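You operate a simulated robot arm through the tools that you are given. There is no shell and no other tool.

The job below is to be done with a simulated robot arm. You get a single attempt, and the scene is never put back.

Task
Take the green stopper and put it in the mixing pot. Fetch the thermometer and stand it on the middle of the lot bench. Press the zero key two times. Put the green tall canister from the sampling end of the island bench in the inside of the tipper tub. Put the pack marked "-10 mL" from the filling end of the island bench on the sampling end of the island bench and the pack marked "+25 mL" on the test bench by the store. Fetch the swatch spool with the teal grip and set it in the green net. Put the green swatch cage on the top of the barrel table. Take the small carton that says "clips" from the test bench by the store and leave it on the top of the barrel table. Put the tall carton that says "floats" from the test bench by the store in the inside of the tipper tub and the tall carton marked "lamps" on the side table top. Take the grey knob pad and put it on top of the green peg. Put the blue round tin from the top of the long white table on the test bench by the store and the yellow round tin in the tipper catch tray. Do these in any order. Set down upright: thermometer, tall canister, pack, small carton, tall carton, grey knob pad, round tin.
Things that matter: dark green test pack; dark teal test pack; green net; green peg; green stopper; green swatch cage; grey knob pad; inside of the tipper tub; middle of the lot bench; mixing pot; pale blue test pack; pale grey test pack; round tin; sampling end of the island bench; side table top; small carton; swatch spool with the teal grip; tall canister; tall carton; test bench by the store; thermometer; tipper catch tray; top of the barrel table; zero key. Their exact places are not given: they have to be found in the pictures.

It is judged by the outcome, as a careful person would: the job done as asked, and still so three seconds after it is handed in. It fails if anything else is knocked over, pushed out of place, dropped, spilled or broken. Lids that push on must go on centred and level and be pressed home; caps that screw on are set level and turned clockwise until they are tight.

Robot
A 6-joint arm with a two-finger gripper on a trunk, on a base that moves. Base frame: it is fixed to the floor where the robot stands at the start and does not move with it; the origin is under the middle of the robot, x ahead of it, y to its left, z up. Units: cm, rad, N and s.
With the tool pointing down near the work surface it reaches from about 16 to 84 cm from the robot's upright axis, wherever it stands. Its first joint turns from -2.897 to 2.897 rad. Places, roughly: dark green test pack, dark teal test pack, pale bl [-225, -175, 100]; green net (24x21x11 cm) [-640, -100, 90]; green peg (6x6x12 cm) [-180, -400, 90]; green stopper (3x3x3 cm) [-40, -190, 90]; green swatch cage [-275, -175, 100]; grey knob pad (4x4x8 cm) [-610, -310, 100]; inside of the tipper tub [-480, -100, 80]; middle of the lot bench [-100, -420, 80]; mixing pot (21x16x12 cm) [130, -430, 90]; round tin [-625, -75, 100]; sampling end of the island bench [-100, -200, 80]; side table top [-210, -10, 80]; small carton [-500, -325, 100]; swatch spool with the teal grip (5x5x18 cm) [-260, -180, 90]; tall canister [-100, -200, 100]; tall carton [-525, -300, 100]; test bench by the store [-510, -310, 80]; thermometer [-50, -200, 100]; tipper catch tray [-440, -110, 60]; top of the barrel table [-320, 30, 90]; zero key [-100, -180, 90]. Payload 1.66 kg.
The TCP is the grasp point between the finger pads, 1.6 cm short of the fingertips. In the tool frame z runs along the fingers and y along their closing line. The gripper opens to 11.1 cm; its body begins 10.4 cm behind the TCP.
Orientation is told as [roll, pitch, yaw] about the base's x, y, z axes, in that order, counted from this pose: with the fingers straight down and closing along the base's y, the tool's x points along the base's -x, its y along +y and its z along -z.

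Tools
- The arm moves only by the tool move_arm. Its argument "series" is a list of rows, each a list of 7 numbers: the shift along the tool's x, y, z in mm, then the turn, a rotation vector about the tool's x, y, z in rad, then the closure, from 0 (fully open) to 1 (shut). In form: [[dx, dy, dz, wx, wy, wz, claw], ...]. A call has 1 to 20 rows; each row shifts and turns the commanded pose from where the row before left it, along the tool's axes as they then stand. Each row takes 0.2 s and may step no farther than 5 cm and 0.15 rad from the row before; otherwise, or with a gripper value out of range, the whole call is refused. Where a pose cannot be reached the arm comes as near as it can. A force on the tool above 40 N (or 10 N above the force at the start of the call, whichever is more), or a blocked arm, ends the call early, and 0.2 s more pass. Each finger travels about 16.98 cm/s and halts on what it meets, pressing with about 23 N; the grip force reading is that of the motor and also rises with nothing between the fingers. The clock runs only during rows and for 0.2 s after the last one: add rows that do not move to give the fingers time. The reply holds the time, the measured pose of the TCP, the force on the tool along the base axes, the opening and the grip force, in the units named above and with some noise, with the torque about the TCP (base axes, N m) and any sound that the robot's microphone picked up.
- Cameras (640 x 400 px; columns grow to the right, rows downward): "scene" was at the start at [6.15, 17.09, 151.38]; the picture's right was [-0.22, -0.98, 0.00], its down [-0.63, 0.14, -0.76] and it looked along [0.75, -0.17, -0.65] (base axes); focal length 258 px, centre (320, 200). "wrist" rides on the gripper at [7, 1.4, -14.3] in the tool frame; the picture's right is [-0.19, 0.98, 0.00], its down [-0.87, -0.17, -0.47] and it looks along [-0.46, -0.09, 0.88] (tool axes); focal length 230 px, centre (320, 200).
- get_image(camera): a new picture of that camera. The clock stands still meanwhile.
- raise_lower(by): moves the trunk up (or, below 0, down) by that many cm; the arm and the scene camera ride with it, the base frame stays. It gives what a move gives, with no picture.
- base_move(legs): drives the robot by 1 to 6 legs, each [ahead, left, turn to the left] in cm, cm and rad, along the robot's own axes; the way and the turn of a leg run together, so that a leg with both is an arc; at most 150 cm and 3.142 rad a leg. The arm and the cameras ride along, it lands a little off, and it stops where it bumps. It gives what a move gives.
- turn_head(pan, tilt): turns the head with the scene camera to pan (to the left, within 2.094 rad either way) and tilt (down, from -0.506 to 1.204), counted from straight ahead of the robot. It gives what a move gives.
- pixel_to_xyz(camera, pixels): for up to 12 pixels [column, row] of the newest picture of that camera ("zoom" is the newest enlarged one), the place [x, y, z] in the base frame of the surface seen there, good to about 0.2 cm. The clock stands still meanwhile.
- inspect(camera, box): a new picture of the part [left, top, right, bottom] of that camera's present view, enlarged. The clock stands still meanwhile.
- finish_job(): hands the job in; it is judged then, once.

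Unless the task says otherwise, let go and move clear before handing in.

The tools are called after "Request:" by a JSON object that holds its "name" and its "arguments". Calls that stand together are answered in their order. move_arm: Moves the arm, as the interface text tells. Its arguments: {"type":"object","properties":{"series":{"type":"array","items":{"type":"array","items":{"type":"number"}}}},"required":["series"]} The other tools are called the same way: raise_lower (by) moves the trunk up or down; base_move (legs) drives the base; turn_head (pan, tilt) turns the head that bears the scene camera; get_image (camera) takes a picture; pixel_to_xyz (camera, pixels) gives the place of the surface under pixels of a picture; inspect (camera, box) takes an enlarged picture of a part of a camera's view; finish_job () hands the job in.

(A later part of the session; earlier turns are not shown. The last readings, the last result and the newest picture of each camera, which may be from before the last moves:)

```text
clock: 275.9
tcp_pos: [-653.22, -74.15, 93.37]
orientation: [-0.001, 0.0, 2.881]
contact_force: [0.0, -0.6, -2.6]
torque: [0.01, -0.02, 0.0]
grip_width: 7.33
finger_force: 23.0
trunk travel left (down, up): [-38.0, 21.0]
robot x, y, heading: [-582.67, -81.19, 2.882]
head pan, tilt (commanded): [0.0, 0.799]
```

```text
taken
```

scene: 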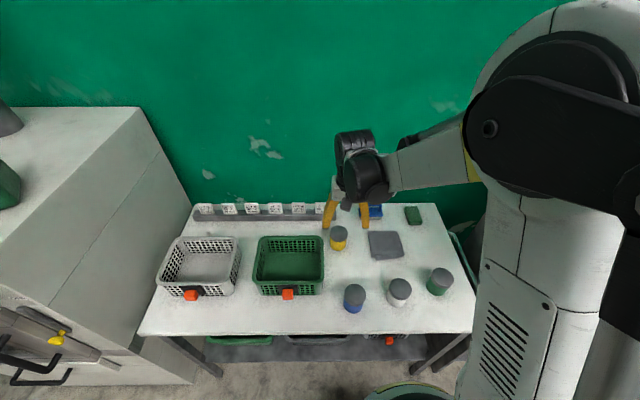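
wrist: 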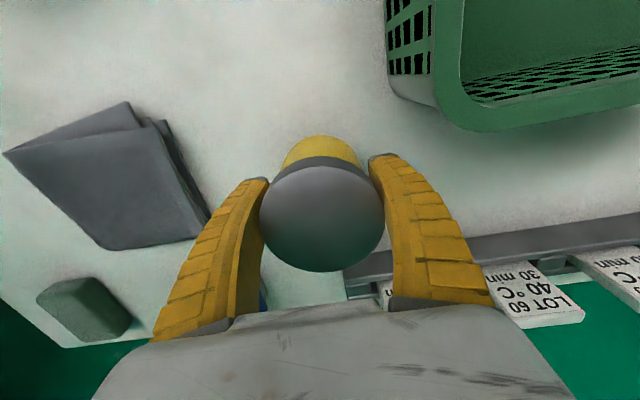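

The yellow tin is held (2.6 N). I'll lift, retract and drive round to the catch tray.

Request:
{"name": "move_arm", "arguments": {"series": [[0, 0, -40, 0, 0, 0, 1], [0, 0, -45, 0, 0, 0, 1], [0, 0, -45, 0, 0, 0, 1], [0, 0, -45, 0, 0, 0, 1], [0, 0, -45, 0, 0, 0, 1], [0, 0, -45, 0, 0, 0, 1], [0, 0, -45, 0, 0, 0, 1], [40, 0, 0, 0, 0, 0, 1], [40, 0, 0, 0, 0, 0, 1], [40, 0, 0, 0, 0, 0, 1], [40, 0, 0, 0, 0, 0, 1], [40, 0, 0, 0, 0, 0, 1], [40, 0, 0, 0, 0, 0, 1], [40, 0, 0, 0, 0, 0, 1]]}}

Request:
{"name": "base_move", "arguments": {"legs": [[-12, 20, 0], [-25, 70, 0], [0, 0, -1.265], [0, -125, 0]]}}

Request:
{"name": "turn_head", "arguments": {"pan": 0.0, "tilt": 0.9}}

Request:
{"name": "get_image", "arguments": {"camera": "scene"}}

```text
clock: 278.9
tcp_pos: [-625.88, -81.24, 124.13]
orientation: [0.001, -0.001, 2.882]
contact_force: [0.8, 0.0, -1.5]
torque: [0.02, 0.04, 0.01]
grip_width: 7.33
finger_force: 23.1
trunk travel left (down, up): [-38.0, 21.0]
robot x, y, heading: [-582.97, -80.79, 2.88]
head pan, tilt (commanded): [0.0, 0.799]
```

```text
clock: 293.3
tcp_pos: [-459.4, -127.34, 124.0]
orientation: [0.0, 0.0, 1.638]
contact_force: [0.5, 0.0, -1.3]
torque: [-0.02, 0.0, 0.02]
grip_width: 7.35
finger_force: 23.4
trunk travel left (down, up): [-38.0, 21.0]
robot x, y, heading: [-445.17, -168.67, 1.636]
head pan, tilt (commanded): [0.0, 0.799]
```

```text
clock: 293.9
tcp_pos: [-459.52, -127.38, 124.2]
orientation: [0.0, 0.0, 1.638]
contact_force: [-0.1, 0.1, -2.3]
torque: [-0.01, 0.0, -0.06]
grip_width: 7.32
finger_force: 22.6
trunk travel left (down, up): [-38.0, 21.0]
robot x, y, heading: [-445.57, -168.68, 1.634]
head pan, tilt (commanded): [0.0, 0.901]
```

```text
taken
```

scene: 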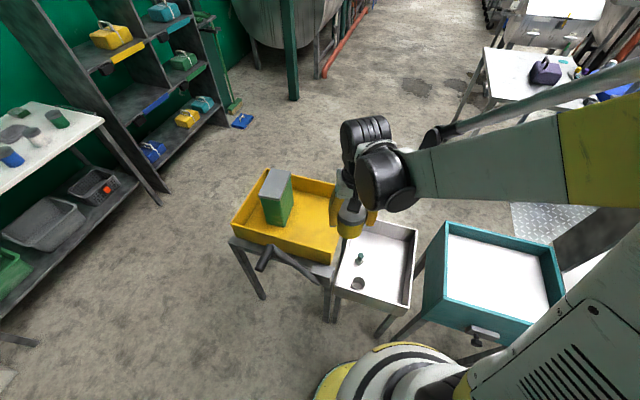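

The catch tray shows at (378,265), with a small bottle (360,258) and cup (358,283) at its left. I'll enlarge and measure free floor.

Request:
{"name": "inspect", "arguments": {"camera": "scene", "box": [310, 200, 450, 330]}}

Request:
{"name": "pixel_to_xyz", "arguments": {"camera": "scene", "pixels": [[417, 229], [408, 306], [337, 291], [395, 250], [390, 280], [378, 265], [360, 256], [358, 283], [372, 222], [400, 240], [385, 240], [380, 290]]}}

```text
3.08 times, centred on (380, 265) of scene
```

zoom: 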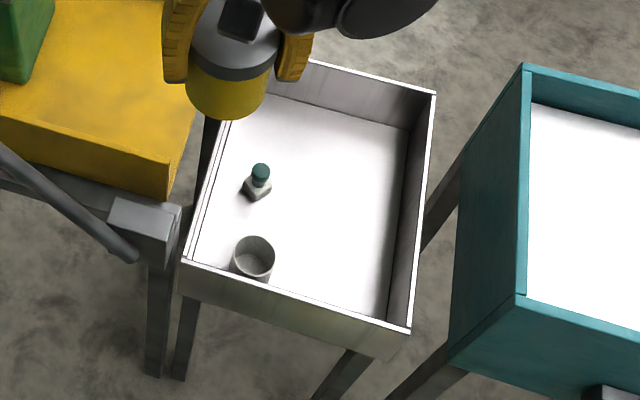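

```text
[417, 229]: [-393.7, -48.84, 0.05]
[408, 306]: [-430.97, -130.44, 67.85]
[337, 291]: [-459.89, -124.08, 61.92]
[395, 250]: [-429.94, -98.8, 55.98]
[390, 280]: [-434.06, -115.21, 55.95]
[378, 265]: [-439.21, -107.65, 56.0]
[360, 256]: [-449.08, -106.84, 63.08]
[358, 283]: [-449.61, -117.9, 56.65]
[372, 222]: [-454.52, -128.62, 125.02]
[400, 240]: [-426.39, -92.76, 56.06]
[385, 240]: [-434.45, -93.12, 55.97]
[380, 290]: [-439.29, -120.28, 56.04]
```

The tray floor is z≈56 with free space around (-435.5,-104). I'll bring the tin over that spot while high, then lower the trunk.

Request:
{"name": "move_arm", "arguments": {"series": [[-31, -36.4, 0, 0, 0, 0, 1], [-31, -36.4, 0, 0, 0, 0, 1], [-31, -36.4, 0, 0, 0, 0, 1], [-31, -36.4, 0, 0, 0, 0, 1], [-31, -36.4, 0, 0, 0, 0, 1], [-31, -36.4, 0, 0, 0, 0, 1], [-31, -36.4, 0, 0, 0, 0, 1], [0, 0, 0, 0, 0, 0, 1]]}}

Request:
{"name": "raise_lower", "arguments": {"by": -25}}

Request:
{"name": "get_image", "arguments": {"camera": "wrist"}}

Request:
{"name": "get_image", "arguments": {"camera": "scene"}}

```text
clock: 295.7
tcp_pos: [-435.42, -104.0, 124.2]
orientation: [-0.002, -0.003, 1.637]
contact_force: [-0.5, -0.2, -2.4]
torque: [0.02, -0.02, 0.03]
grip_width: 7.3
finger_force: 22.8
trunk travel left (down, up): [-38.0, 21.0]
robot x, y, heading: [-445.82, -168.84, 1.635]
head pan, tilt (commanded): [0.0, 0.901]
```

```text
clock: 298.3
tcp_pos: [-435.46, -103.95, 99.25]
orientation: [-0.001, 0.0, 1.637]
contact_force: [-0.1, 0.4, -2.6]
torque: [0.01, -0.01, 0.01]
grip_width: 7.32
finger_force: 23.1
trunk travel left (down, up): [-13.0, 46.0]
robot x, y, heading: [-445.3, -168.59, 1.635]
head pan, tilt (commanded): [0.0, 0.901]
```

```text
taken
```

wrist: 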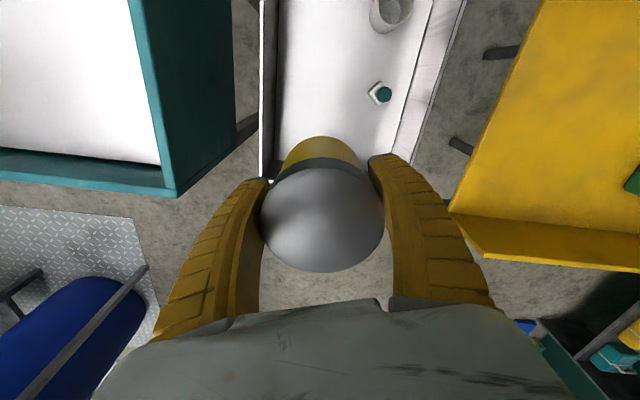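

```text
taken
```

scene: 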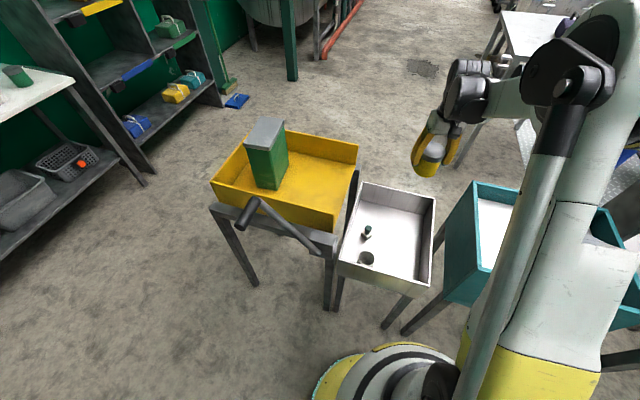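

The tin hangs above the tray's free area with the bottle and cup to its side. I'll lower to near the rim and look.

Request:
{"name": "move_arm", "arguments": {"series": [[0, 0, 40, 0, 0, 0, 1], [0, 0, 40, 0, 0, 0, 1], [0, 0, 40, 0, 0, 0, 1], [0, 0, 40, 0, 0, 0, 1], [0, 0, 40, 0, 0, 0, 1], [0, 0, 40, 0, 0, 0, 1], [0, 0, 0, 0, 0, 0, 1]]}}

Request:
{"name": "get_image", "arguments": {"camera": "wrist"}}

Request:
{"name": "get_image", "arguments": {"camera": "scene"}}

```text
clock: 299.9
tcp_pos: [-435.23, -104.02, 75.26]
orientation: [-0.001, 0.0, 1.638]
contact_force: [-0.2, 0.4, -2.5]
torque: [-0.01, -0.03, 0.0]
grip_width: 7.29
finger_force: 23.3
trunk travel left (down, up): [-13.0, 46.0]
robot x, y, heading: [-445.28, -168.41, 1.633]
head pan, tilt (commanded): [0.0, 0.901]
```

```text
taken
```

wrist: 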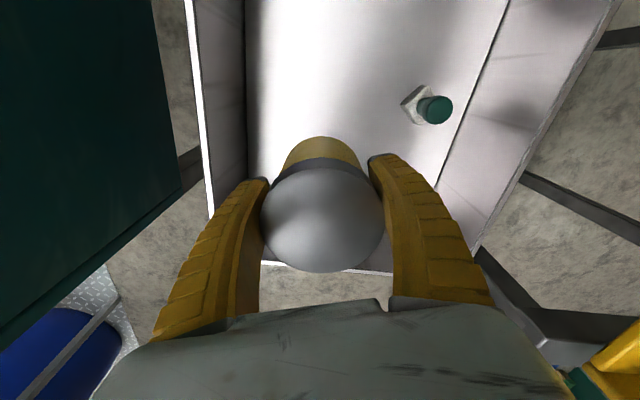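

```text
taken
```

scene: 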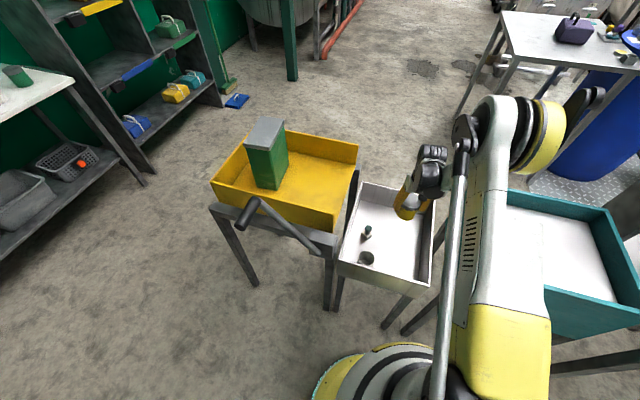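

Clearances look balanced between the bottle and the tray's right wall. I'll lower to the tray floor.

Request:
{"name": "move_arm", "arguments": {"series": [[0, 0, 40, 0, 0, 0, 1], [0, 0, 40, 0, 0, 0, 1], [0, 0, 35, 0, 0, 0, 1], [0, 0, 12, 0, 0, 0, 1], [0, 0, 4, 0, 0, 0, 1], [0, 0, 3, 0, 0, 0, 1], [0, 0, 0, 0, 0, 0, 1]]}}

```text
clock: 301.5
tcp_pos: [-435.31, -104.0, 61.97]
orientation: [0.001, -0.001, 1.636]
contact_force: [-0.2, 0.5, -2.4]
torque: [-0.01, 0.0, 0.01]
grip_width: 7.3
finger_force: 23.1
trunk travel left (down, up): [-13.0, 46.0]
robot x, y, heading: [-445.45, -168.83, 1.638]
head pan, tilt (commanded): [0.0, 0.901]
```

Request:
{"name": "move_arm", "arguments": {"series": [[0, 0, 2, 0, 0, 0, 1], [0, 0, 2, 0, 0, 0, 1], [0, 0, 1, 0, 0, 0, 1], [0, 0, 0, 0, 0, 0, 1]]}}

```text
clock: 302.5
tcp_pos: [-435.33, -104.02, 61.35]
orientation: [-0.002, 0.0, 1.638]
contact_force: [0.9, 0.1, -2.7]
torque: [-0.03, 0.0, 0.02]
grip_width: 7.26
finger_force: 23.5
trunk travel left (down, up): [-13.0, 46.0]
robot x, y, heading: [-445.31, -168.62, 1.634]
head pan, tilt (commanded): [0.0, 0.901]
```

Request:
{"name": "move_arm", "arguments": {"series": [[0, 0, 1, 0, 0, 0, 1], [0, 0, 1, 0, 0, 0, 1], [0, 0, 1, 0, 0, 0, 1], [0, 0, 0, 0, 0, 0, 1]]}}

```text
clock: 303.5
tcp_pos: [-435.36, -103.96, 61.18]
orientation: [0.001, 0.0, 1.637]
contact_force: [-0.3, 0.5, -2.4]
torque: [0.02, 0.04, -0.01]
grip_width: 7.3
finger_force: 23.2
trunk travel left (down, up): [-13.0, 46.0]
robot x, y, heading: [-445.82, -168.64, 1.639]
head pan, tilt (commanded): [0.0, 0.901]
```

Still only the tin's weight on the tool. I'll go on lowering by small steps.

Request:
{"name": "move_arm", "arguments": {"series": [[0, 0, 1, 0, 0, 0, 1], [0, 0, 1, 0, 0, 0, 1], [0, 0, 1, 0, 0, 0, 1], [0, 0, 0, 0, 0, 0, 1]]}}

```text
clock: 304.5
tcp_pos: [-435.37, -104.04, 61.18]
orientation: [-0.002, -0.003, 1.637]
contact_force: [-0.4, -0.6, -2.2]
torque: [-0.03, -0.03, 0.02]
grip_width: 7.28
finger_force: 22.8
out of reach, approached as far as the arm can: row 1
trunk travel left (down, up): [-13.0, 46.0]
robot x, y, heading: [-445.88, -168.64, 1.636]
head pan, tilt (commanded): [0.0, 0.901]
```

The arm has reached its lower limit, so I'll lower the trunk a few millimetres instead.

Request:
{"name": "raise_lower", "arguments": {"by": -0.3}}

```text
clock: 305.0
tcp_pos: [-435.4, -104.11, 61.04]
orientation: [-0.001, -0.003, 1.636]
contact_force: [-0.9, 4.0, 17.5]
torque: [0.09, 0.12, -0.24]
grip_width: 7.26
finger_force: 23.1
trunk travel left (down, up): [-12.7, 46.3]
robot x, y, heading: [-445.93, -168.61, 1.632]
head pan, tilt (commanded): [0.0, 0.901]
```

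The tin now stands on the tray floor (+17 N). I'll open and rise slowly.

Request:
{"name": "move_arm", "arguments": {"series": [[0, 0, -1, 0, 0, 0, 1], [0, 0, 0, 0, 0, 0, 0.25], [0, 0, 0, 0, 0, 0, 0.22], [0, 0, 0, 0, 0, 0, 0.22], [0, 0, -20, 0, 0, 0, 0.22], [0, 0, -40, 0, 0, 0, 0.22], [0, 0, -45, 0, 0, 0, 0.22], [0, 0, -45, 0, 0, 0, 0.22], [0, 0, -45, 0, 0, 0, 0.22]]}}

Request:
{"name": "get_image", "arguments": {"camera": "wrist"}}

```text
clock: 307.0
tcp_pos: [-435.31, -104.3, 80.68]
orientation: [-0.002, -0.001, 1.637]
contact_force: [-0.8, 0.4, -0.2]
torque: [0.01, 0.01, 0.02]
grip_width: 8.78
finger_force: 0.6
trunk travel left (down, up): [-12.7, 46.3]
robot x, y, heading: [-445.37, -168.42, 1.634]
head pan, tilt (commanded): [0.0, 0.901]
```

```text
taken
```

wrist: 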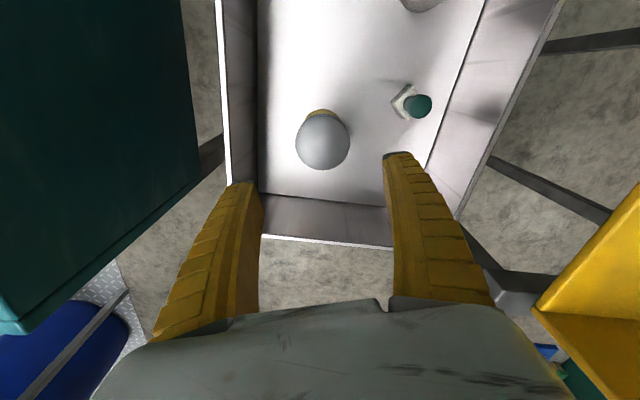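

The yellow tin stands in the catch tray (wrist (322,140)). Next the blue tin: I'll raise up, retract, and go back to the white table.

Request:
{"name": "raise_lower", "arguments": {"by": 25.3}}

Request:
{"name": "move_arm", "arguments": {"series": [[0, 0, -40, 0, 0, 0, 0.22], [0, 0, -40, 0, 0, 0, 0.22], [0, 0, -40, 0, 0, 0, 0.22], [0, 0, -40, 0, 0, 0, 0.22], [25, 25, -10, 0, 0, 0, 0.22], [25, 25, 0, 0, 0, 0, 0.22], [25, 25, 0, 0, 0, 0, 0.22], [25, 25, 0, 0, 0, 0, 0.22], [25, 25, 0, 0, 0, 0, 0.22], [25, 25, 0, 0, 0, 0, 0.22], [25, 0, 0, 0, 0, 0, 0.22], [25, 0, 0, 0, 0, 0, 0.22], [25, 0, 0, 0, 0, 0, 0.22]]}}

Request:
{"name": "base_move", "arguments": {"legs": [[0, 125, 0], [0, 0, 1.245], [25, -70, 0], [10, -14, 0]]}}

Request:
{"name": "turn_head", "arguments": {"pan": 0.0, "tilt": 0.8}}

Request:
{"name": "get_image", "arguments": {"camera": "scene"}}

Request:
{"name": "get_image", "arguments": {"camera": "wrist"}}

```text
clock: 309.6
tcp_pos: [-435.18, -104.38, 105.91]
orientation: [-0.001, -0.001, 1.638]
contact_force: [0.1, 0.4, 0.4]
torque: [0.0, -0.01, -0.02]
grip_width: 8.78
finger_force: 0.6
trunk travel left (down, up): [-38.0, 21.0]
robot x, y, heading: [-445.45, -168.7, 1.632]
head pan, tilt (commanded): [0.0, 0.901]
```

```text
clock: 312.4
tcp_pos: [-448.56, -127.88, 122.87]
orientation: [0.0, -0.003, 1.637]
contact_force: [0.3, 0.1, 0.8]
torque: [0.01, 0.03, -0.01]
grip_width: 8.77
finger_force: 1.2
trunk travel left (down, up): [-38.0, 21.0]
robot x, y, heading: [-445.29, -168.55, 1.638]
head pan, tilt (commanded): [0.0, 0.901]
```

```text
clock: 326.6
tcp_pos: [-621.13, -75.11, 122.75]
orientation: [0.0, -0.001, 2.894]
contact_force: [-0.4, 0.6, -0.6]
torque: [-0.04, -0.02, 0.0]
grip_width: 8.75
finger_force: 1.0
trunk travel left (down, up): [-38.0, 21.0]
robot x, y, heading: [-581.2, -84.8, 2.894]
head pan, tilt (commanded): [0.0, 0.901]
```

```text
clock: 327.2
tcp_pos: [-621.06, -75.27, 122.84]
orientation: [-0.002, -0.002, 2.895]
contact_force: [0.2, -0.2, -0.1]
torque: [0.02, -0.01, -0.01]
grip_width: 8.74
finger_force: 0.5
trunk travel left (down, up): [-38.0, 21.0]
robot x, y, heading: [-581.41, -84.85, 2.895]
head pan, tilt (commanded): [0.0, 0.799]
```

```text
taken
```

scene: 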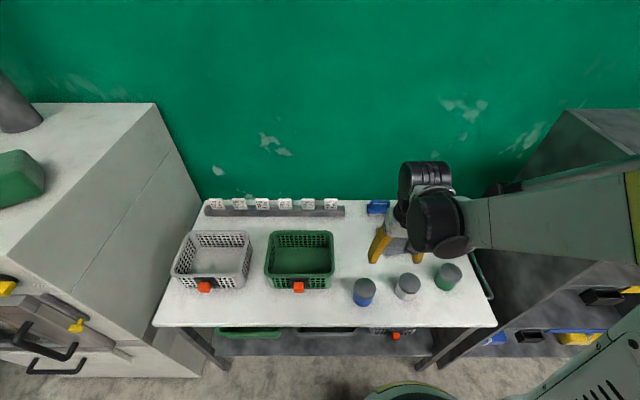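

```text
taken
```

wrist: 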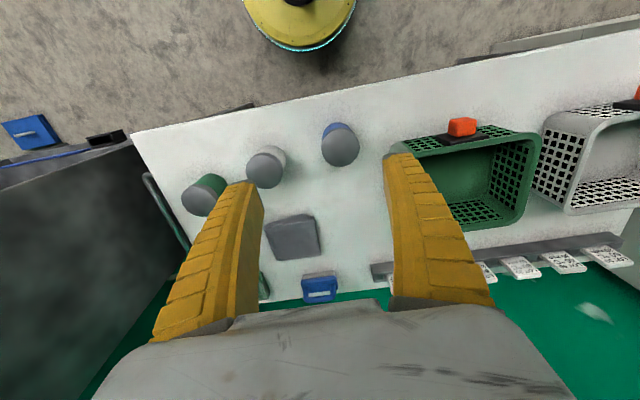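

The blue tin is at wrist (340,147), its neighbour the white tin at (266,167). I'll measure both tops.

Request:
{"name": "pixel_to_xyz", "arguments": {"camera": "wrist", "pixels": [[340, 148], [323, 148], [358, 147], [340, 164], [340, 134], [340, 126], [266, 168], [283, 168], [400, 140], [398, 150]]}}

```text
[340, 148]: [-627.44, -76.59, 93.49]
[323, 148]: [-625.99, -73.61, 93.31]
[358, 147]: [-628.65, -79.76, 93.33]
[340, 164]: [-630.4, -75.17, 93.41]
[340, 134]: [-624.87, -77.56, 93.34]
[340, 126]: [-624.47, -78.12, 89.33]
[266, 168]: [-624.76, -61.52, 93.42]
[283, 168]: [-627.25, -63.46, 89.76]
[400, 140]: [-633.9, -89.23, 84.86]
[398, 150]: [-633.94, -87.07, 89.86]
```

Blue tin centre (-627.5,-76.5). I'll go over it, descend and grip, as with the yellow one.

Request:
{"name": "move_arm", "arguments": {"series": [[-30, 14, 0, 0, 0, 0, 0.25], [-29.5, 13.6, 0, 0, 0, 0, 0.25], [0, 0, 45, 0, 0, 0, 0.25], [0, 0, 45, 0, 0, 0, 0.25], [0, 0, 45, 0, 0, 0, 0.25], [0, 0, 45, 0, 0, 0, 0.25], [0, 0, 20, 0, 0, 0, 0.25], [0, 0, 0, 0, 0, 0, 0.25]]}}

Request:
{"name": "get_image", "arguments": {"camera": "wrist"}}

```text
clock: 329.0
tcp_pos: [-629.38, -76.0, 104.59]
orientation: [-0.002, 0.001, 2.895]
contact_force: [0.2, -0.3, 0.0]
torque: [0.01, 0.0, 0.03]
grip_width: 8.45
finger_force: 0.9
out of reach, approached as far as the arm can: row 6, 7
trunk travel left (down, up): [-38.0, 21.0]
robot x, y, heading: [-581.23, -85.02, 2.894]
head pan, tilt (commanded): [0.0, 0.799]
```

```text
taken
```

wrist: 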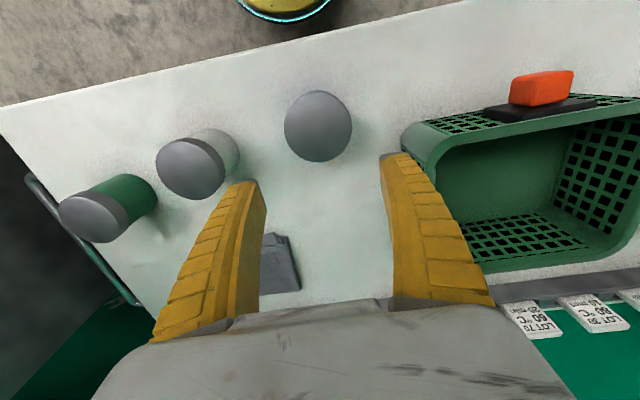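

The arm ran out of downward reach with the trunk so high, drifting ~2 cm. I'll lower the trunk 6 cm, then re-centre.

Request:
{"name": "raise_lower", "arguments": {"by": -6}}

Request:
{"name": "move_arm", "arguments": {"series": [[0, 0, 0, 0, 0, 0, 0.25]]}}

```text
clock: 330.0
tcp_pos: [-629.43, -75.98, 98.58]
orientation: [-0.001, 0.0, 2.895]
contact_force: [-0.4, -0.4, 0.5]
torque: [0.02, 0.0, 0.01]
grip_width: 8.46
finger_force: 1.4
trunk travel left (down, up): [-32.0, 27.0]
robot x, y, heading: [-581.55, -84.7, 2.892]
head pan, tilt (commanded): [0.0, 0.799]
```

```text
clock: 330.4
tcp_pos: [-629.44, -75.94, 98.52]
orientation: [-0.002, 0.001, 2.893]
contact_force: [0.7, -0.3, -0.1]
torque: [0.03, 0.02, -0.02]
grip_width: 8.47
finger_force: 1.3
trunk travel left (down, up): [-32.0, 27.0]
robot x, y, heading: [-581.27, -84.85, 2.893]
head pan, tilt (commanded): [0.0, 0.799]
```

I'll lift the arm with a 2 cm lateral correction, lower the trunk to give the arm slack, then check.

Request:
{"name": "move_arm", "arguments": {"series": [[0, 0, -40, 0, 0, 0, 0.25], [20.2, 0.7, -40, 0, 0, 0, 0.25], [0, 0, 0, 0, 0, 0, 0.25]]}}

Request:
{"name": "raise_lower", "arguments": {"by": -8}}

Request:
{"name": "get_image", "arguments": {"camera": "wrist"}}

```text
clock: 331.2
tcp_pos: [-627.63, -76.53, 106.42]
orientation: [-0.001, 0.0, 2.894]
contact_force: [-0.8, -0.9, -0.5]
torque: [-0.02, -0.02, 0.02]
grip_width: 8.46
finger_force: 1.0
trunk travel left (down, up): [-32.0, 27.0]
robot x, y, heading: [-581.71, -85.14, 2.889]
head pan, tilt (commanded): [0.0, 0.799]
```

```text
clock: 332.4
tcp_pos: [-627.54, -76.54, 98.62]
orientation: [-0.002, -0.001, 2.895]
contact_force: [-0.2, -0.7, -0.5]
torque: [0.01, -0.03, 0.0]
grip_width: 8.44
finger_force: 0.5
trunk travel left (down, up): [-24.0, 35.0]
robot x, y, heading: [-581.43, -85.0, 2.897]
head pan, tilt (commanded): [0.0, 0.799]
```

```text
taken
```

wrist: 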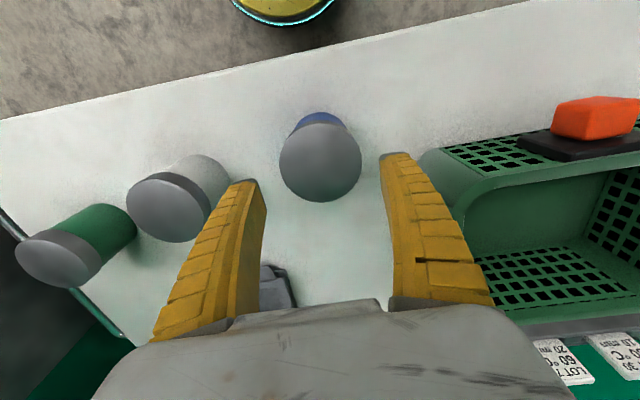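

The blue tin is between the fingers (320,162), a few mm toward me. I'll correct 4 mm and descend to grip.

Request:
{"name": "move_arm", "arguments": {"series": [[4, 0, 0, 0, 0, 0, 0.25], [0, 0, 40, 0, 0, 0, 0.25], [0, 0, 40, 0, 0, 0, 0.25], [0, 0, 2, 0, 0, 0, 0.25], [0, 0, 0, 0, 0, 0, 0.25], [0, 0, 0, 0, 0, 0, 0.6], [0, 0, 0, 0, 0, 0, 1], [0, 0, 0, 0, 0, 0, 1], [0, 0, -10, 0, 0, 0, 1], [0, 0, -20, 0, 0, 0, 1], [0, 0, 0, 0, 0, 0, 1]]}}

Request:
{"name": "get_image", "arguments": {"camera": "wrist"}}

```text
clock: 334.8
tcp_pos: [-628.52, -76.23, 94.38]
orientation: [0.0, 0.0, 2.894]
contact_force: [0.2, 0.0, -2.6]
torque: [-0.01, 0.01, 0.0]
grip_width: 7.19
finger_force: 23.0
out of reach, approached as far as the arm can: row 3
trunk travel left (down, up): [-24.0, 35.0]
robot x, y, heading: [-581.46, -85.23, 2.889]
head pan, tilt (commanded): [0.0, 0.799]
```

```text
taken
```

wrist: 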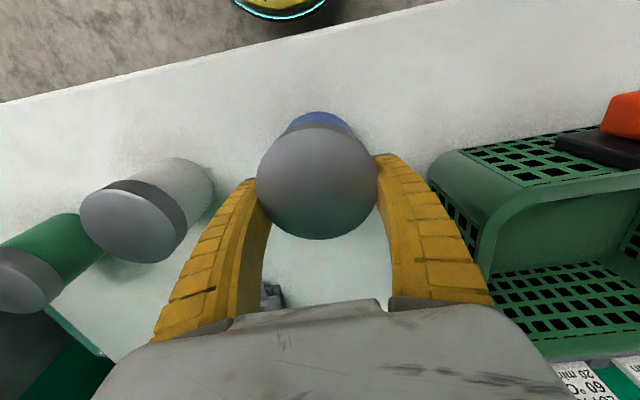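

It is lifted, but the arm hit its limit so the grip is ~1 cm off-centre. I'll set it back down via the trunk and regrip properly.

Request:
{"name": "raise_lower", "arguments": {"by": -2.9}}

```text
clock: 335.5
tcp_pos: [-628.63, -76.39, 91.57]
orientation: [-0.002, 0.0, 2.893]
contact_force: [0.4, 0.8, -2.3]
torque: [0.0, 0.02, 0.02]
grip_width: 7.19
finger_force: 22.7
trunk travel left (down, up): [-21.1, 37.9]
robot x, y, heading: [-581.27, -84.97, 2.89]
head pan, tilt (commanded): [0.0, 0.799]
```

Request:
{"name": "move_arm", "arguments": {"series": [[0, 0, 1, 0, 0, 0, 1], [0, 0, 1, 0, 0, 0, 1], [0, 0, 1, 0, 0, 0, 1], [0, 0, 0, 0, 0, 0, 1]]}}

```text
clock: 336.5
tcp_pos: [-628.45, -76.45, 91.3]
orientation: [-0.001, -0.001, 2.894]
contact_force: [-3.8, 0.6, 16.3]
torque: [-0.1, 0.05, -0.13]
grip_width: 7.19
finger_force: 22.7
trunk travel left (down, up): [-21.1, 37.9]
robot x, y, heading: [-581.19, -84.77, 2.89]
head pan, tilt (commanded): [0.0, 0.799]
```

It is down. I'll open, rise 12 cm, shift 1 cm toward me, and lower the trunk 8 cm for slack.

Request:
{"name": "move_arm", "arguments": {"series": [[0, 0, -1, 0, 0, 0, 1], [0, 0, 0, 0, 0, 0, 0.25], [0, 0, 0, 0, 0, 0, 0.25], [0, 0, -20, 0, 0, 0, 0.25], [0, 0, -40, 0, 0, 0, 0.25], [0, 0, -40, 0, 0, 0, 0.25], [11, -1, -20, 0, 0, 0, 0.25], [0, 0, 0, 0, 0, 0, 0.25]]}}

Request:
{"name": "raise_lower", "arguments": {"by": -6}}

Request:
{"name": "get_image", "arguments": {"camera": "wrist"}}

Request:
{"name": "pixel_to_xyz", "arguments": {"camera": "wrist", "pixels": [[320, 160], [300, 160], [340, 160], [320, 180], [320, 140]]}}

```text
clock: 338.3
tcp_pos: [-627.62, -76.58, 103.32]
orientation: [-0.001, 0.0, 2.895]
contact_force: [0.6, 1.1, 0.7]
torque: [0.02, 0.01, 0.04]
grip_width: 8.45
finger_force: 0.9
trunk travel left (down, up): [-21.1, 37.9]
robot x, y, heading: [-581.44, -84.9, 2.898]
head pan, tilt (commanded): [0.0, 0.799]
```

```text
clock: 339.3
tcp_pos: [-627.38, -76.52, 97.41]
orientation: [-0.002, 0.0, 2.894]
contact_force: [-0.1, 0.0, -0.1]
torque: [0.01, -0.01, 0.03]
grip_width: 8.47
finger_force: 1.8
trunk travel left (down, up): [-15.1, 43.9]
robot x, y, heading: [-581.5, -85.07, 2.888]
head pan, tilt (commanded): [0.0, 0.799]
```

```text
taken
```

wrist: 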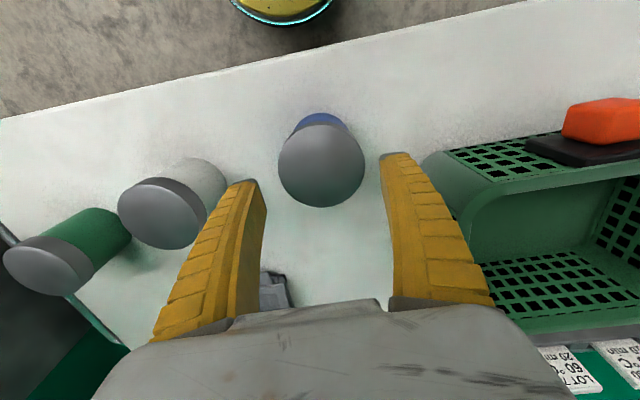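

```text
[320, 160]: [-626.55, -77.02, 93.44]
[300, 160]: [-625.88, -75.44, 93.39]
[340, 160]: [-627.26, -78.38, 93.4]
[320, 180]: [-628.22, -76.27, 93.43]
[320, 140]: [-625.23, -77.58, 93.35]
```

Lid centre now measures (-627.05,-76.8). Small correction, then descend and grip.

Request:
{"name": "move_arm", "arguments": {"series": [[3.9, 1.9, 0, 0, 0, 0, 0.25], [0, 0, 40, 0, 0, 0, 0.25], [0, 0, 28, 0, 0, 0, 0.25], [0, 0, 0, 0, 0, 0, 0.25], [0, 0, 0, 0, 0, 0, 0.6], [0, 0, 0, 0, 0, 0, 1], [0, 0, 0, 0, 0, 0, 1]]}}

Request:
{"name": "get_image", "arguments": {"camera": "wrist"}}

```text
clock: 340.9
tcp_pos: [-627.21, -76.71, 90.57]
orientation: [-0.001, -0.002, 2.894]
contact_force: [-0.4, 0.1, 0.4]
torque: [0.03, -0.02, 0.02]
grip_width: 7.15
finger_force: 22.5
trunk travel left (down, up): [-15.1, 43.9]
robot x, y, heading: [-581.77, -85.05, 2.891]
head pan, tilt (commanded): [0.0, 0.799]
```

```text
taken
```

wrist: 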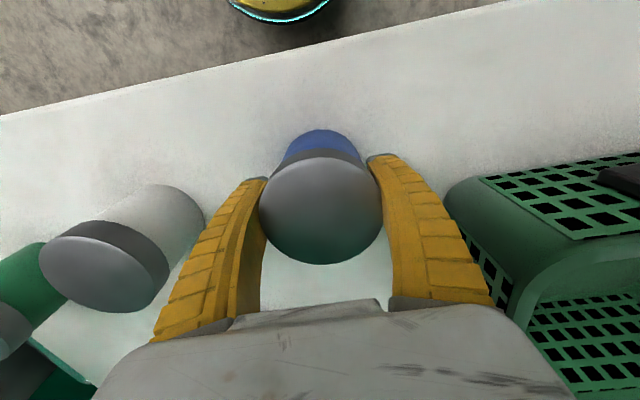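

Good centred grip. I'll lift, raise the trunk, back off and drive to the test bench by the store.

Request:
{"name": "move_arm", "arguments": {"series": [[0, 0, -20, 0, 0, 0, 1], [0, 0, -45, 0, 0, 0, 1], [0, 0, -45, 0, 0, 0, 1], [0, 0, -45, 0, 0, 0, 1], [0, 0, -45, 0, 0, 0, 1], [0, 0, 0, 0, 0, 0, 1]]}}

Request:
{"name": "raise_lower", "arguments": {"by": 15}}

Request:
{"name": "base_move", "arguments": {"legs": [[-25, 60, 0], [0, 0, 1.581], [30, 60, 0], [35, 38, 0]]}}

Request:
{"name": "turn_head", "arguments": {"pan": 0.0, "tilt": 0.7}}

Request:
{"name": "get_image", "arguments": {"camera": "scene"}}

```text
clock: 342.3
tcp_pos: [-627.05, -76.63, 110.39]
orientation: [-0.002, 0.001, 2.894]
contact_force: [-0.8, 0.5, -1.7]
torque: [0.01, -0.01, -0.01]
grip_width: 7.17
finger_force: 22.6
trunk travel left (down, up): [-15.1, 43.9]
robot x, y, heading: [-581.58, -84.83, 2.893]
head pan, tilt (commanded): [0.0, 0.799]
```

```text
clock: 344.1
tcp_pos: [-627.22, -76.71, 125.37]
orientation: [-0.002, 0.0, 2.894]
contact_force: [-0.8, 0.4, -2.5]
torque: [0.01, -0.04, 0.04]
grip_width: 7.18
finger_force: 23.2
trunk travel left (down, up): [-30.1, 28.9]
robot x, y, heading: [-581.35, -84.9, 2.889]
head pan, tilt (commanded): [0.0, 0.799]
```

```text
clock: 357.5
tcp_pos: [-499.49, -280.66, 125.32]
orientation: [-0.002, 0.002, -1.813]
contact_force: [-0.5, 0.5, -2.7]
torque: [0.02, 0.05, 0.03]
grip_width: 7.17
finger_force: 23.3
trunk travel left (down, up): [-30.1, 28.9]
robot x, y, heading: [-491.4, -235.06, -1.813]
head pan, tilt (commanded): [0.0, 0.799]
```

```text
clock: 358.1
tcp_pos: [-499.54, -280.75, 125.46]
orientation: [-0.003, 0.001, -1.813]
contact_force: [1.5, -0.4, -2.3]
torque: [0.01, 0.0, -0.01]
grip_width: 7.16
finger_force: 23.3
trunk travel left (down, up): [-30.1, 28.9]
robot x, y, heading: [-491.17, -234.71, -1.814]
head pan, tilt (commanded): [0.0, 0.7]
```

```text
taken
```

scene: 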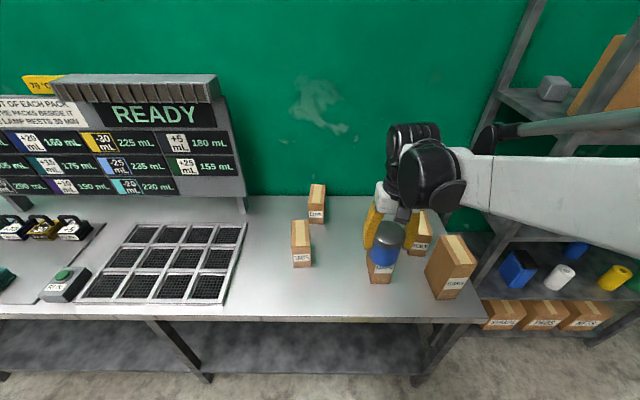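

The bench end shows five cartons (300,245), (316,203), (380,265), (418,240), (450,267). I'll read their labels and measure free space.

Request:
{"name": "inspect", "arguments": {"camera": "scene", "box": [270, 170, 490, 320]}}

Request:
{"name": "pixel_to_xyz", "arguments": {"camera": "scene", "pixels": [[300, 225], [300, 266], [317, 188], [316, 222], [452, 240], [450, 295], [478, 320], [330, 270], [340, 240], [270, 260], [265, 320], [380, 200]]}}

Request:
{"name": "get_image", "arguments": {"camera": "wrist"}}

```text
2.67 times, centred on (380, 245) of scene
```

zoom: 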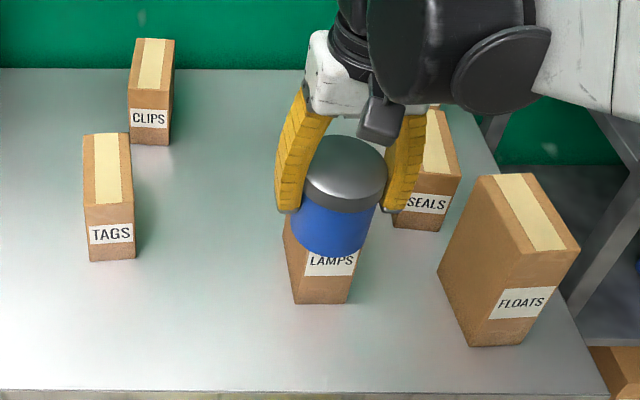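

```text
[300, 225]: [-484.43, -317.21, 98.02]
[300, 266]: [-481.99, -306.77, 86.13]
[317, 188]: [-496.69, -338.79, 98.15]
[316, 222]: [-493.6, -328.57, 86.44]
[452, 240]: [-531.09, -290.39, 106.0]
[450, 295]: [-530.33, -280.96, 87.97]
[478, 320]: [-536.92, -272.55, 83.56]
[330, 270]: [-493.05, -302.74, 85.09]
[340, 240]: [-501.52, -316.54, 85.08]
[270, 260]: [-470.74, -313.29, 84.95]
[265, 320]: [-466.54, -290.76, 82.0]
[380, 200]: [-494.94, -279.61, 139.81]
```

```text
taken
```

wrist: 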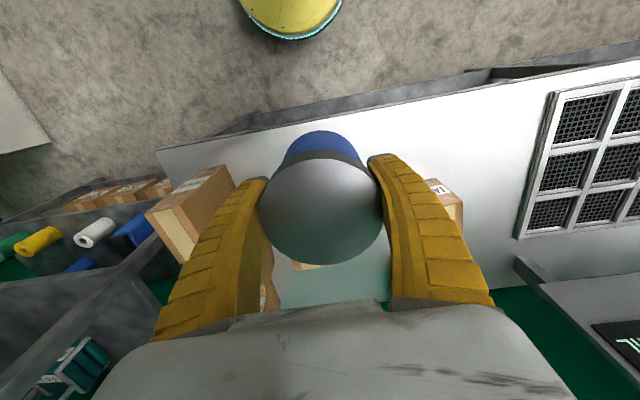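

Labels read TAGS, CLIPS, LAMPS, SEALS, FLOATS. I'll measure LAMPS and SEALS to find a clear spot for the tin.

Request:
{"name": "inspect", "arguments": {"camera": "scene", "box": [270, 170, 490, 320]}}

Request:
{"name": "pixel_to_xyz", "arguments": {"camera": "zoom", "pixels": [[295, 298], [345, 300], [287, 240], [395, 225], [438, 228], [440, 130], [460, 175], [133, 258], [90, 258], [170, 142], [440, 270], [545, 195]]}}

```text
2.67 times, centred on (380, 245) of scene
```

zoom: 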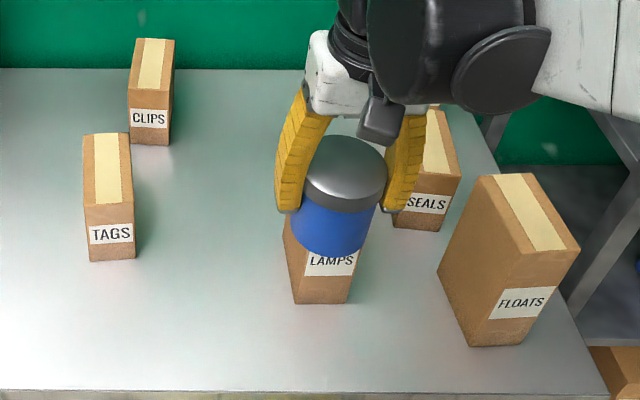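

```text
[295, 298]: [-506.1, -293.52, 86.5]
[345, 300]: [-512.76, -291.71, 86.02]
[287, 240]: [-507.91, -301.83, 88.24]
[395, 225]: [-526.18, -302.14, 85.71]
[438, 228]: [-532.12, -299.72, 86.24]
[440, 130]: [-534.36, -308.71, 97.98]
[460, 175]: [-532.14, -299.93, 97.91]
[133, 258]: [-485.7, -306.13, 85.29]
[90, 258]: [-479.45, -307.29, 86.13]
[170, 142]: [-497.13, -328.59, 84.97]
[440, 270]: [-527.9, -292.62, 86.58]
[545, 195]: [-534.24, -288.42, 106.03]
```

There is a 20 cm gap between TAGS (right side x≈-486) and LAMPS (left side x≈-508); I'll set the tin at (-496,-303). Moving over and lowering part-way.

Request:
{"name": "move_arm", "arguments": {"series": [[-41.5, 17.5, 0, 0, 0, 0, 1], [-41.5, 17.5, 0, 0, 0, 0, 1], [-41.5, 17.5, 0, 0, 0, 0, 1], [-41.5, 17.5, 0, 0, 0, 0, 1], [-41.5, 17.5, 0, 0, 0, 0, 1], [0, 0, 40, 0, 0, 0, 1], [0, 0, 40, 0, 0, 0, 1], [0, 0, 40, 0, 0, 0, 1], [0, 0, 40, 0, 0, 0, 1], [0, 0, 0, 0, 0, 0, 1]]}}

Request:
{"name": "get_image", "arguments": {"camera": "scene"}}

Request:
{"name": "get_image", "arguments": {"camera": "wrist"}}

```text
clock: 360.4
tcp_pos: [-495.92, -302.88, 109.57]
orientation: [-0.002, 0.0, -1.812]
contact_force: [0.1, 0.8, -2.1]
torque: [0.01, -0.01, -0.01]
grip_width: 7.15
finger_force: 23.2
trunk travel left (down, up): [-30.1, 28.9]
robot x, y, heading: [-491.67, -234.85, -1.818]
head pan, tilt (commanded): [0.0, 0.7]
```

```text
taken
```

scene: 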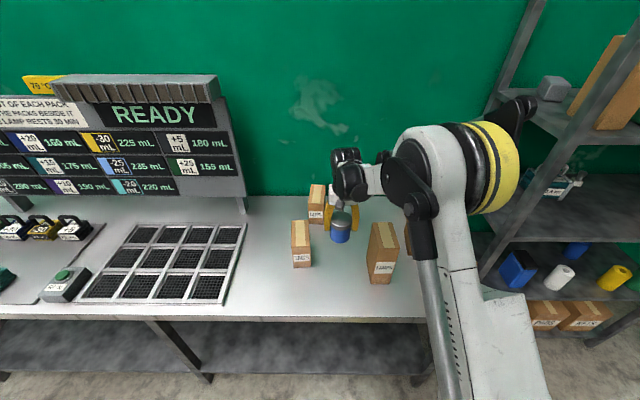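

```text
taken
```

wrist: 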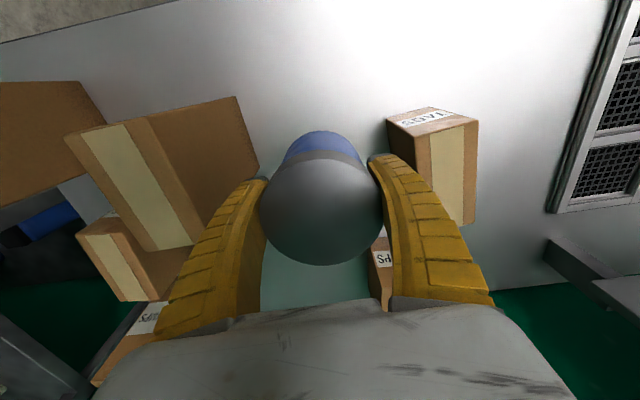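

LAMPS (left in the wrist picture) looks close to the finger. I'll measure its near edge and the TAGS edge.

Request:
{"name": "pixel_to_xyz", "arguments": {"camera": "wrist", "pixels": [[236, 100], [255, 165], [225, 125], [68, 137], [150, 245], [388, 122], [388, 140], [476, 122], [415, 160], [382, 262], [190, 240]]}}

```text
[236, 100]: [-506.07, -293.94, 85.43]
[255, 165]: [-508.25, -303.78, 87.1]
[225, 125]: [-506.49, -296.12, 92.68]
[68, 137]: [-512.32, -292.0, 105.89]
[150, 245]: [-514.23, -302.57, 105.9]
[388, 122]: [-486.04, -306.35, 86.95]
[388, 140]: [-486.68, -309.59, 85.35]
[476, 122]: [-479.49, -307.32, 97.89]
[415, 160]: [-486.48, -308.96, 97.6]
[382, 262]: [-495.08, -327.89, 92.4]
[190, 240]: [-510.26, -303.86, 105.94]
```

Clearances are 6 cm to LAMPS and 4 cm to TAGS, fine. I'll lower the tin to the bench.

Request:
{"name": "move_arm", "arguments": {"series": [[0, 0, 45, 0, 0, 0, 1], [0, 0, 45, 0, 0, 0, 1], [0, 0, 45, 0, 0, 0, 1], [0, 0, 40, 0, 0, 0, 1], [0, 0, 8, 0, 0, 0, 1], [0, 0, 3, 0, 0, 0, 1], [0, 0, 0, 0, 0, 0, 1]]}}

```text
clock: 361.9
tcp_pos: [-496.03, -303.16, 90.72]
orientation: [0.0, -0.001, -1.811]
contact_force: [0.7, -0.1, -2.5]
torque: [0.01, 0.01, -0.01]
grip_width: 7.15
finger_force: 23.5
trunk travel left (down, up): [-30.1, 28.9]
robot x, y, heading: [-491.65, -235.03, -1.811]
head pan, tilt (commanded): [0.0, 0.7]
```

Request:
{"name": "move_arm", "arguments": {"series": [[0, 0, 1, 0, 0, 0, 1], [0, 0, 1, 0, 0, 0, 1], [0, 0, 0, 0, 0, 0, 1]]}}

```text
clock: 362.8
tcp_pos: [-495.99, -303.02, 90.57]
orientation: [-0.003, 0.001, -1.813]
contact_force: [1.2, 0.9, -1.8]
torque: [-0.02, -0.04, 0.03]
grip_width: 7.16
finger_force: 23.1
trunk travel left (down, up): [-30.1, 28.9]
robot x, y, heading: [-491.3, -234.89, -1.812]
head pan, tilt (commanded): [0.0, 0.7]
```

Request:
{"name": "move_arm", "arguments": {"series": [[0, 0, 1, 0, 0, 0, 1], [0, 0, 1, 0, 0, 0, 1], [0, 0, 0, 0, 0, 0, 1]]}}

```text
clock: 363.6
tcp_pos: [-495.89, -302.99, 90.46]
orientation: [-0.002, -0.002, -1.813]
contact_force: [1.1, -5.1, 13.4]
torque: [-0.08, -0.05, -0.05]
grip_width: 7.18
finger_force: 22.9
trunk travel left (down, up): [-30.1, 28.9]
robot x, y, heading: [-491.73, -235.17, -1.815]
head pan, tilt (commanded): [0.0, 0.7]
```

The tin stands on the bench. I'll release and rise, then shift over toward FLOATS.

Request:
{"name": "move_arm", "arguments": {"series": [[0, 0, -1, 0, 0, 0, 1], [0, 0, 0, 0, 0, 0, 0.27], [0, 0, 0, 0, 0, 0, 0.25], [0, 0, 0, 0, 0, 0, 0.25], [0, 0, -20, 0, 0, 0, 0.25], [0, 0, -40, 0, 0, 0, 0.25], [0, 0, -45, 0, 0, 0, 0.25], [0, 0, -45, 0, 0, 0, 0.25], [0, 0, -45, 0, 0, 0, 0.25], [0, 0, -45, 0, 0, 0, 0.25], [0, 0, -45, 0, 0, 0, 0.25], [0, 0, -40, 0, 0, 0, 0.25]]}}

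Request:
{"name": "get_image", "arguments": {"camera": "wrist"}}

```text
clock: 366.1
tcp_pos: [-495.82, -302.72, 123.05]
orientation: [-0.002, 0.0, -1.812]
contact_force: [0.4, 0.1, 1.2]
torque: [-0.03, -0.03, 0.0]
grip_width: 8.42
finger_force: 0.7
trunk travel left (down, up): [-30.1, 28.9]
robot x, y, heading: [-491.86, -234.9, -1.819]
head pan, tilt (commanded): [0.0, 0.7]
```

```text
taken
```

wrist: 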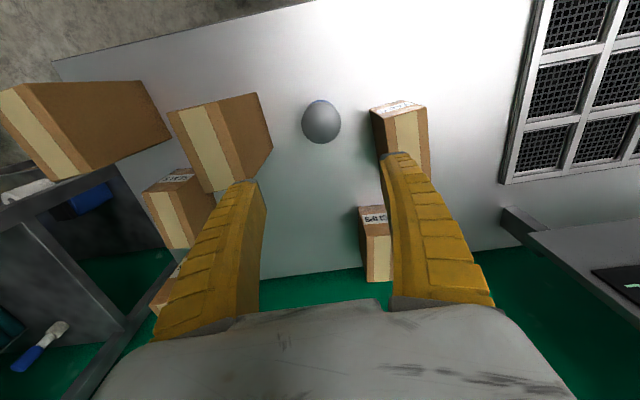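

The blue tin stands upright (320,122). Now FLOATS at the left of the wrist view: I'll move the gripper over it.

Request:
{"name": "move_arm", "arguments": {"series": [[7.3, -47, 0, 0, 0, 0, 0.05], [7.3, -47, 0, 0, 0, 0, 0.05], [7.3, -47, 0, 0, 0, 0, 0.05], [7.3, -47, 0, 0, 0, 0, 0.05], [7.3, -47, 0, 0, 0, 0, 0.05], [7.3, -47, 0, 0, 0, 0, 0.05], [7.3, -47, 0, 0, 0, 0, 0.05], [7.3, -47, 0, 0, 0, 0, 0.05], [0, 0, 0, 0, 0, 0, 0.05]]}}

Request:
{"name": "get_image", "arguments": {"camera": "wrist"}}

Request:
{"name": "get_image", "arguments": {"camera": "scene"}}

```text
clock: 368.1
tcp_pos: [-531.01, -288.19, 122.97]
orientation: [-0.003, -0.002, -1.81]
contact_force: [0.1, 0.0, -0.4]
torque: [0.0, 0.06, 0.0]
grip_width: 10.58
finger_force: 0.2
trunk travel left (down, up): [-30.1, 28.9]
robot x, y, heading: [-491.73, -235.04, -1.811]
head pan, tilt (commanded): [0.0, 0.7]
```

```text
taken
```

wrist: 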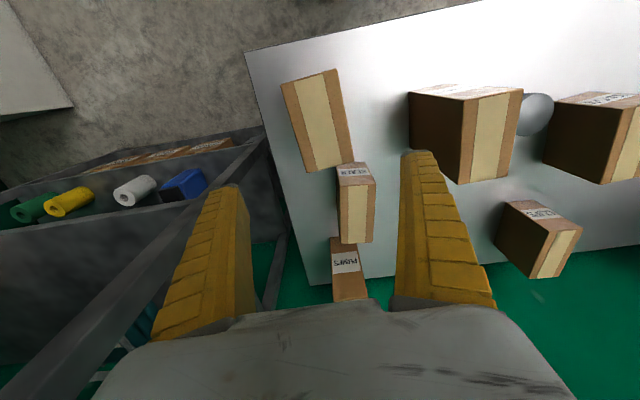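

```text
taken
```

scene: 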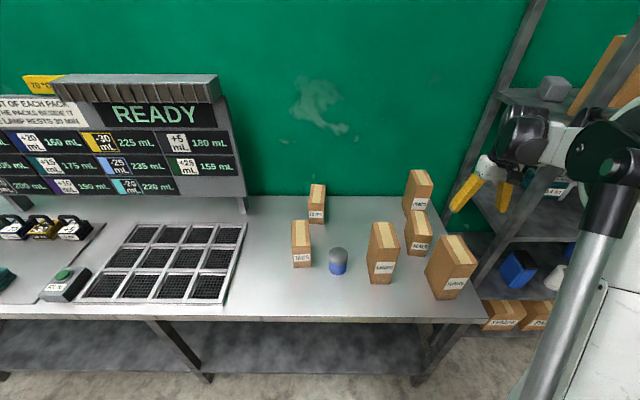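

FLOATS' top is at wrist (318,120); the store rack's frame is near on the left side of this view. I'll measure both.

Request:
{"name": "pixel_to_xyz", "arguments": {"camera": "wrist", "pixels": [[283, 86], [336, 70], [352, 162], [308, 170], [318, 120], [265, 140], [255, 165], [275, 260], [225, 165], [338, 175], [100, 320]]}}

Request:
{"name": "inspect", "arguments": {"camera": "scene", "box": [400, 100, 640, 320]}}

```text
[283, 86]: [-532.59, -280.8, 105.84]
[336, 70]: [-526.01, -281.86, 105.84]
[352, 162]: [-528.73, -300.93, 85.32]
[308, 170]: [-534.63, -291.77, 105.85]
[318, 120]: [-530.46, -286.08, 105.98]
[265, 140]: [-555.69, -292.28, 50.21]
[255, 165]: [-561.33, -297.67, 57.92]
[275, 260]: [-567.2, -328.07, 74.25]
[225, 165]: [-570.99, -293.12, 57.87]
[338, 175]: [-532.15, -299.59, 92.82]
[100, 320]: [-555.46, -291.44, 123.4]
```

```text
1.82 times, centred on (520, 210) of scene
```

zoom: 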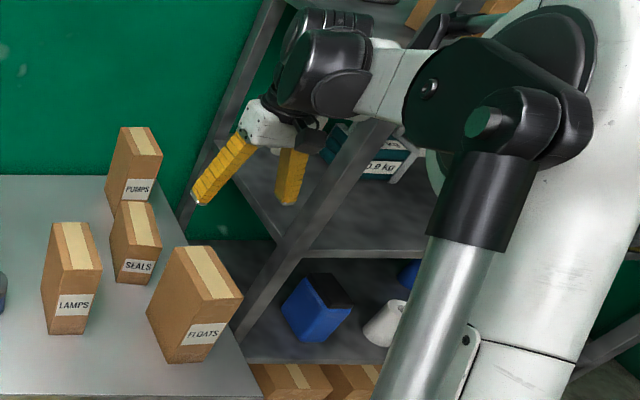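

FLOATS top centre is about (-530.3,-286.8), 6.6 × 11 cm; the rack post at (-555,-291) clears the fingers. I'll align, descend and grip with a 9.5 cm opening.

Request:
{"name": "move_arm", "arguments": {"series": [[15, 4.5, 0, 0, 0, -0.065, 0.1], [0, 0, 40, 0, 0, 0, 0.1], [0, 0, 40, 0, 0, 0, 0.1], [0, 0, 30, 0, 0, 0, 0.1], [0, 0, 0, 0, 0, 0, 0.1]]}}

Request:
{"name": "get_image", "arguments": {"camera": "wrist"}}

```text
clock: 369.4
tcp_pos: [-530.19, -287.01, 111.88]
orientation: [-0.004, 0.0, -1.746]
contact_force: [0.5, -0.1, -0.3]
torque: [0.0, 0.02, -0.01]
grip_width: 10.07
finger_force: 0.7
trunk travel left (down, up): [-30.1, 28.9]
robot x, y, heading: [-491.85, -234.54, -1.813]
head pan, tilt (commanded): [0.0, 0.7]
```

```text
taken
```

wrist: 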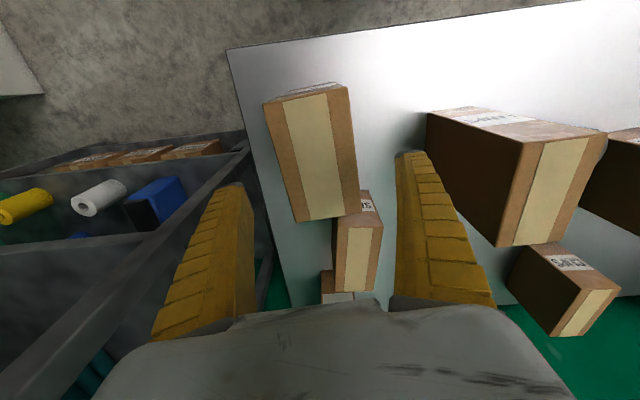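

The carton top sits between the fingers (316,158). I'll go down 10 cm, grip and lift a bit.

Request:
{"name": "move_arm", "arguments": {"series": [[0, 0, 40, 0, 0, 0, 0.1], [0, 0, 40, 0, 0, 0, 0.1], [0, 0, 20, 0, 0, 0, 0.1], [0, 0, 0, 0, 0, 0, 0.1], [0, 0, 0, 0, 0, 0, 0.5], [0, 0, 0, 0, 0, 0, 1], [0, 0, 0, 0, 0, 0, 1], [0, 0, -10, 0, 0, 0, 1], [0, 0, -30, 0, 0, 0, 1], [0, 0, 0, 0, 0, 0, 1]]}}

Request:
{"name": "get_image", "arguments": {"camera": "wrist"}}

Request:
{"name": "get_image", "arguments": {"camera": "scene"}}

```text
clock: 371.6
tcp_pos: [-530.28, -287.15, 106.03]
orientation: [-0.003, -0.001, -1.747]
contact_force: [1.1, 0.1, -5.5]
torque: [0.0, 0.01, 0.0]
grip_width: 7.16
finger_force: 23.3
trunk travel left (down, up): [-30.1, 28.9]
robot x, y, heading: [-491.34, -235.08, -1.815]
head pan, tilt (commanded): [0.0, 0.7]
```

```text
taken
```

wrist: 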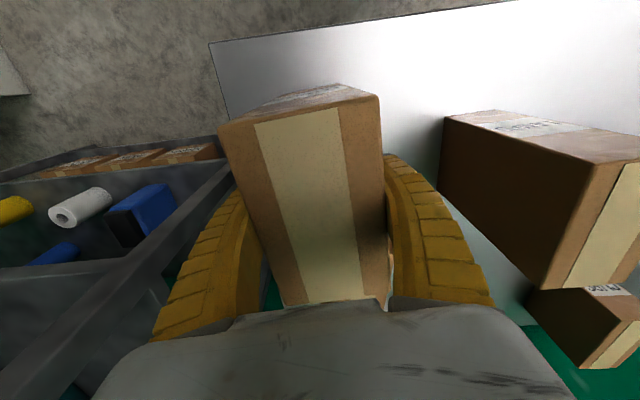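

```text
taken
```

scene: 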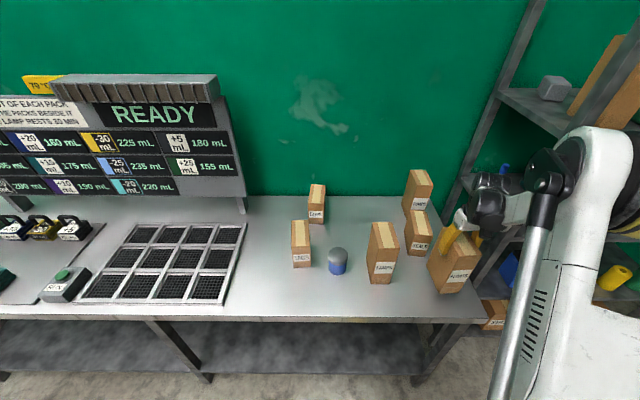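

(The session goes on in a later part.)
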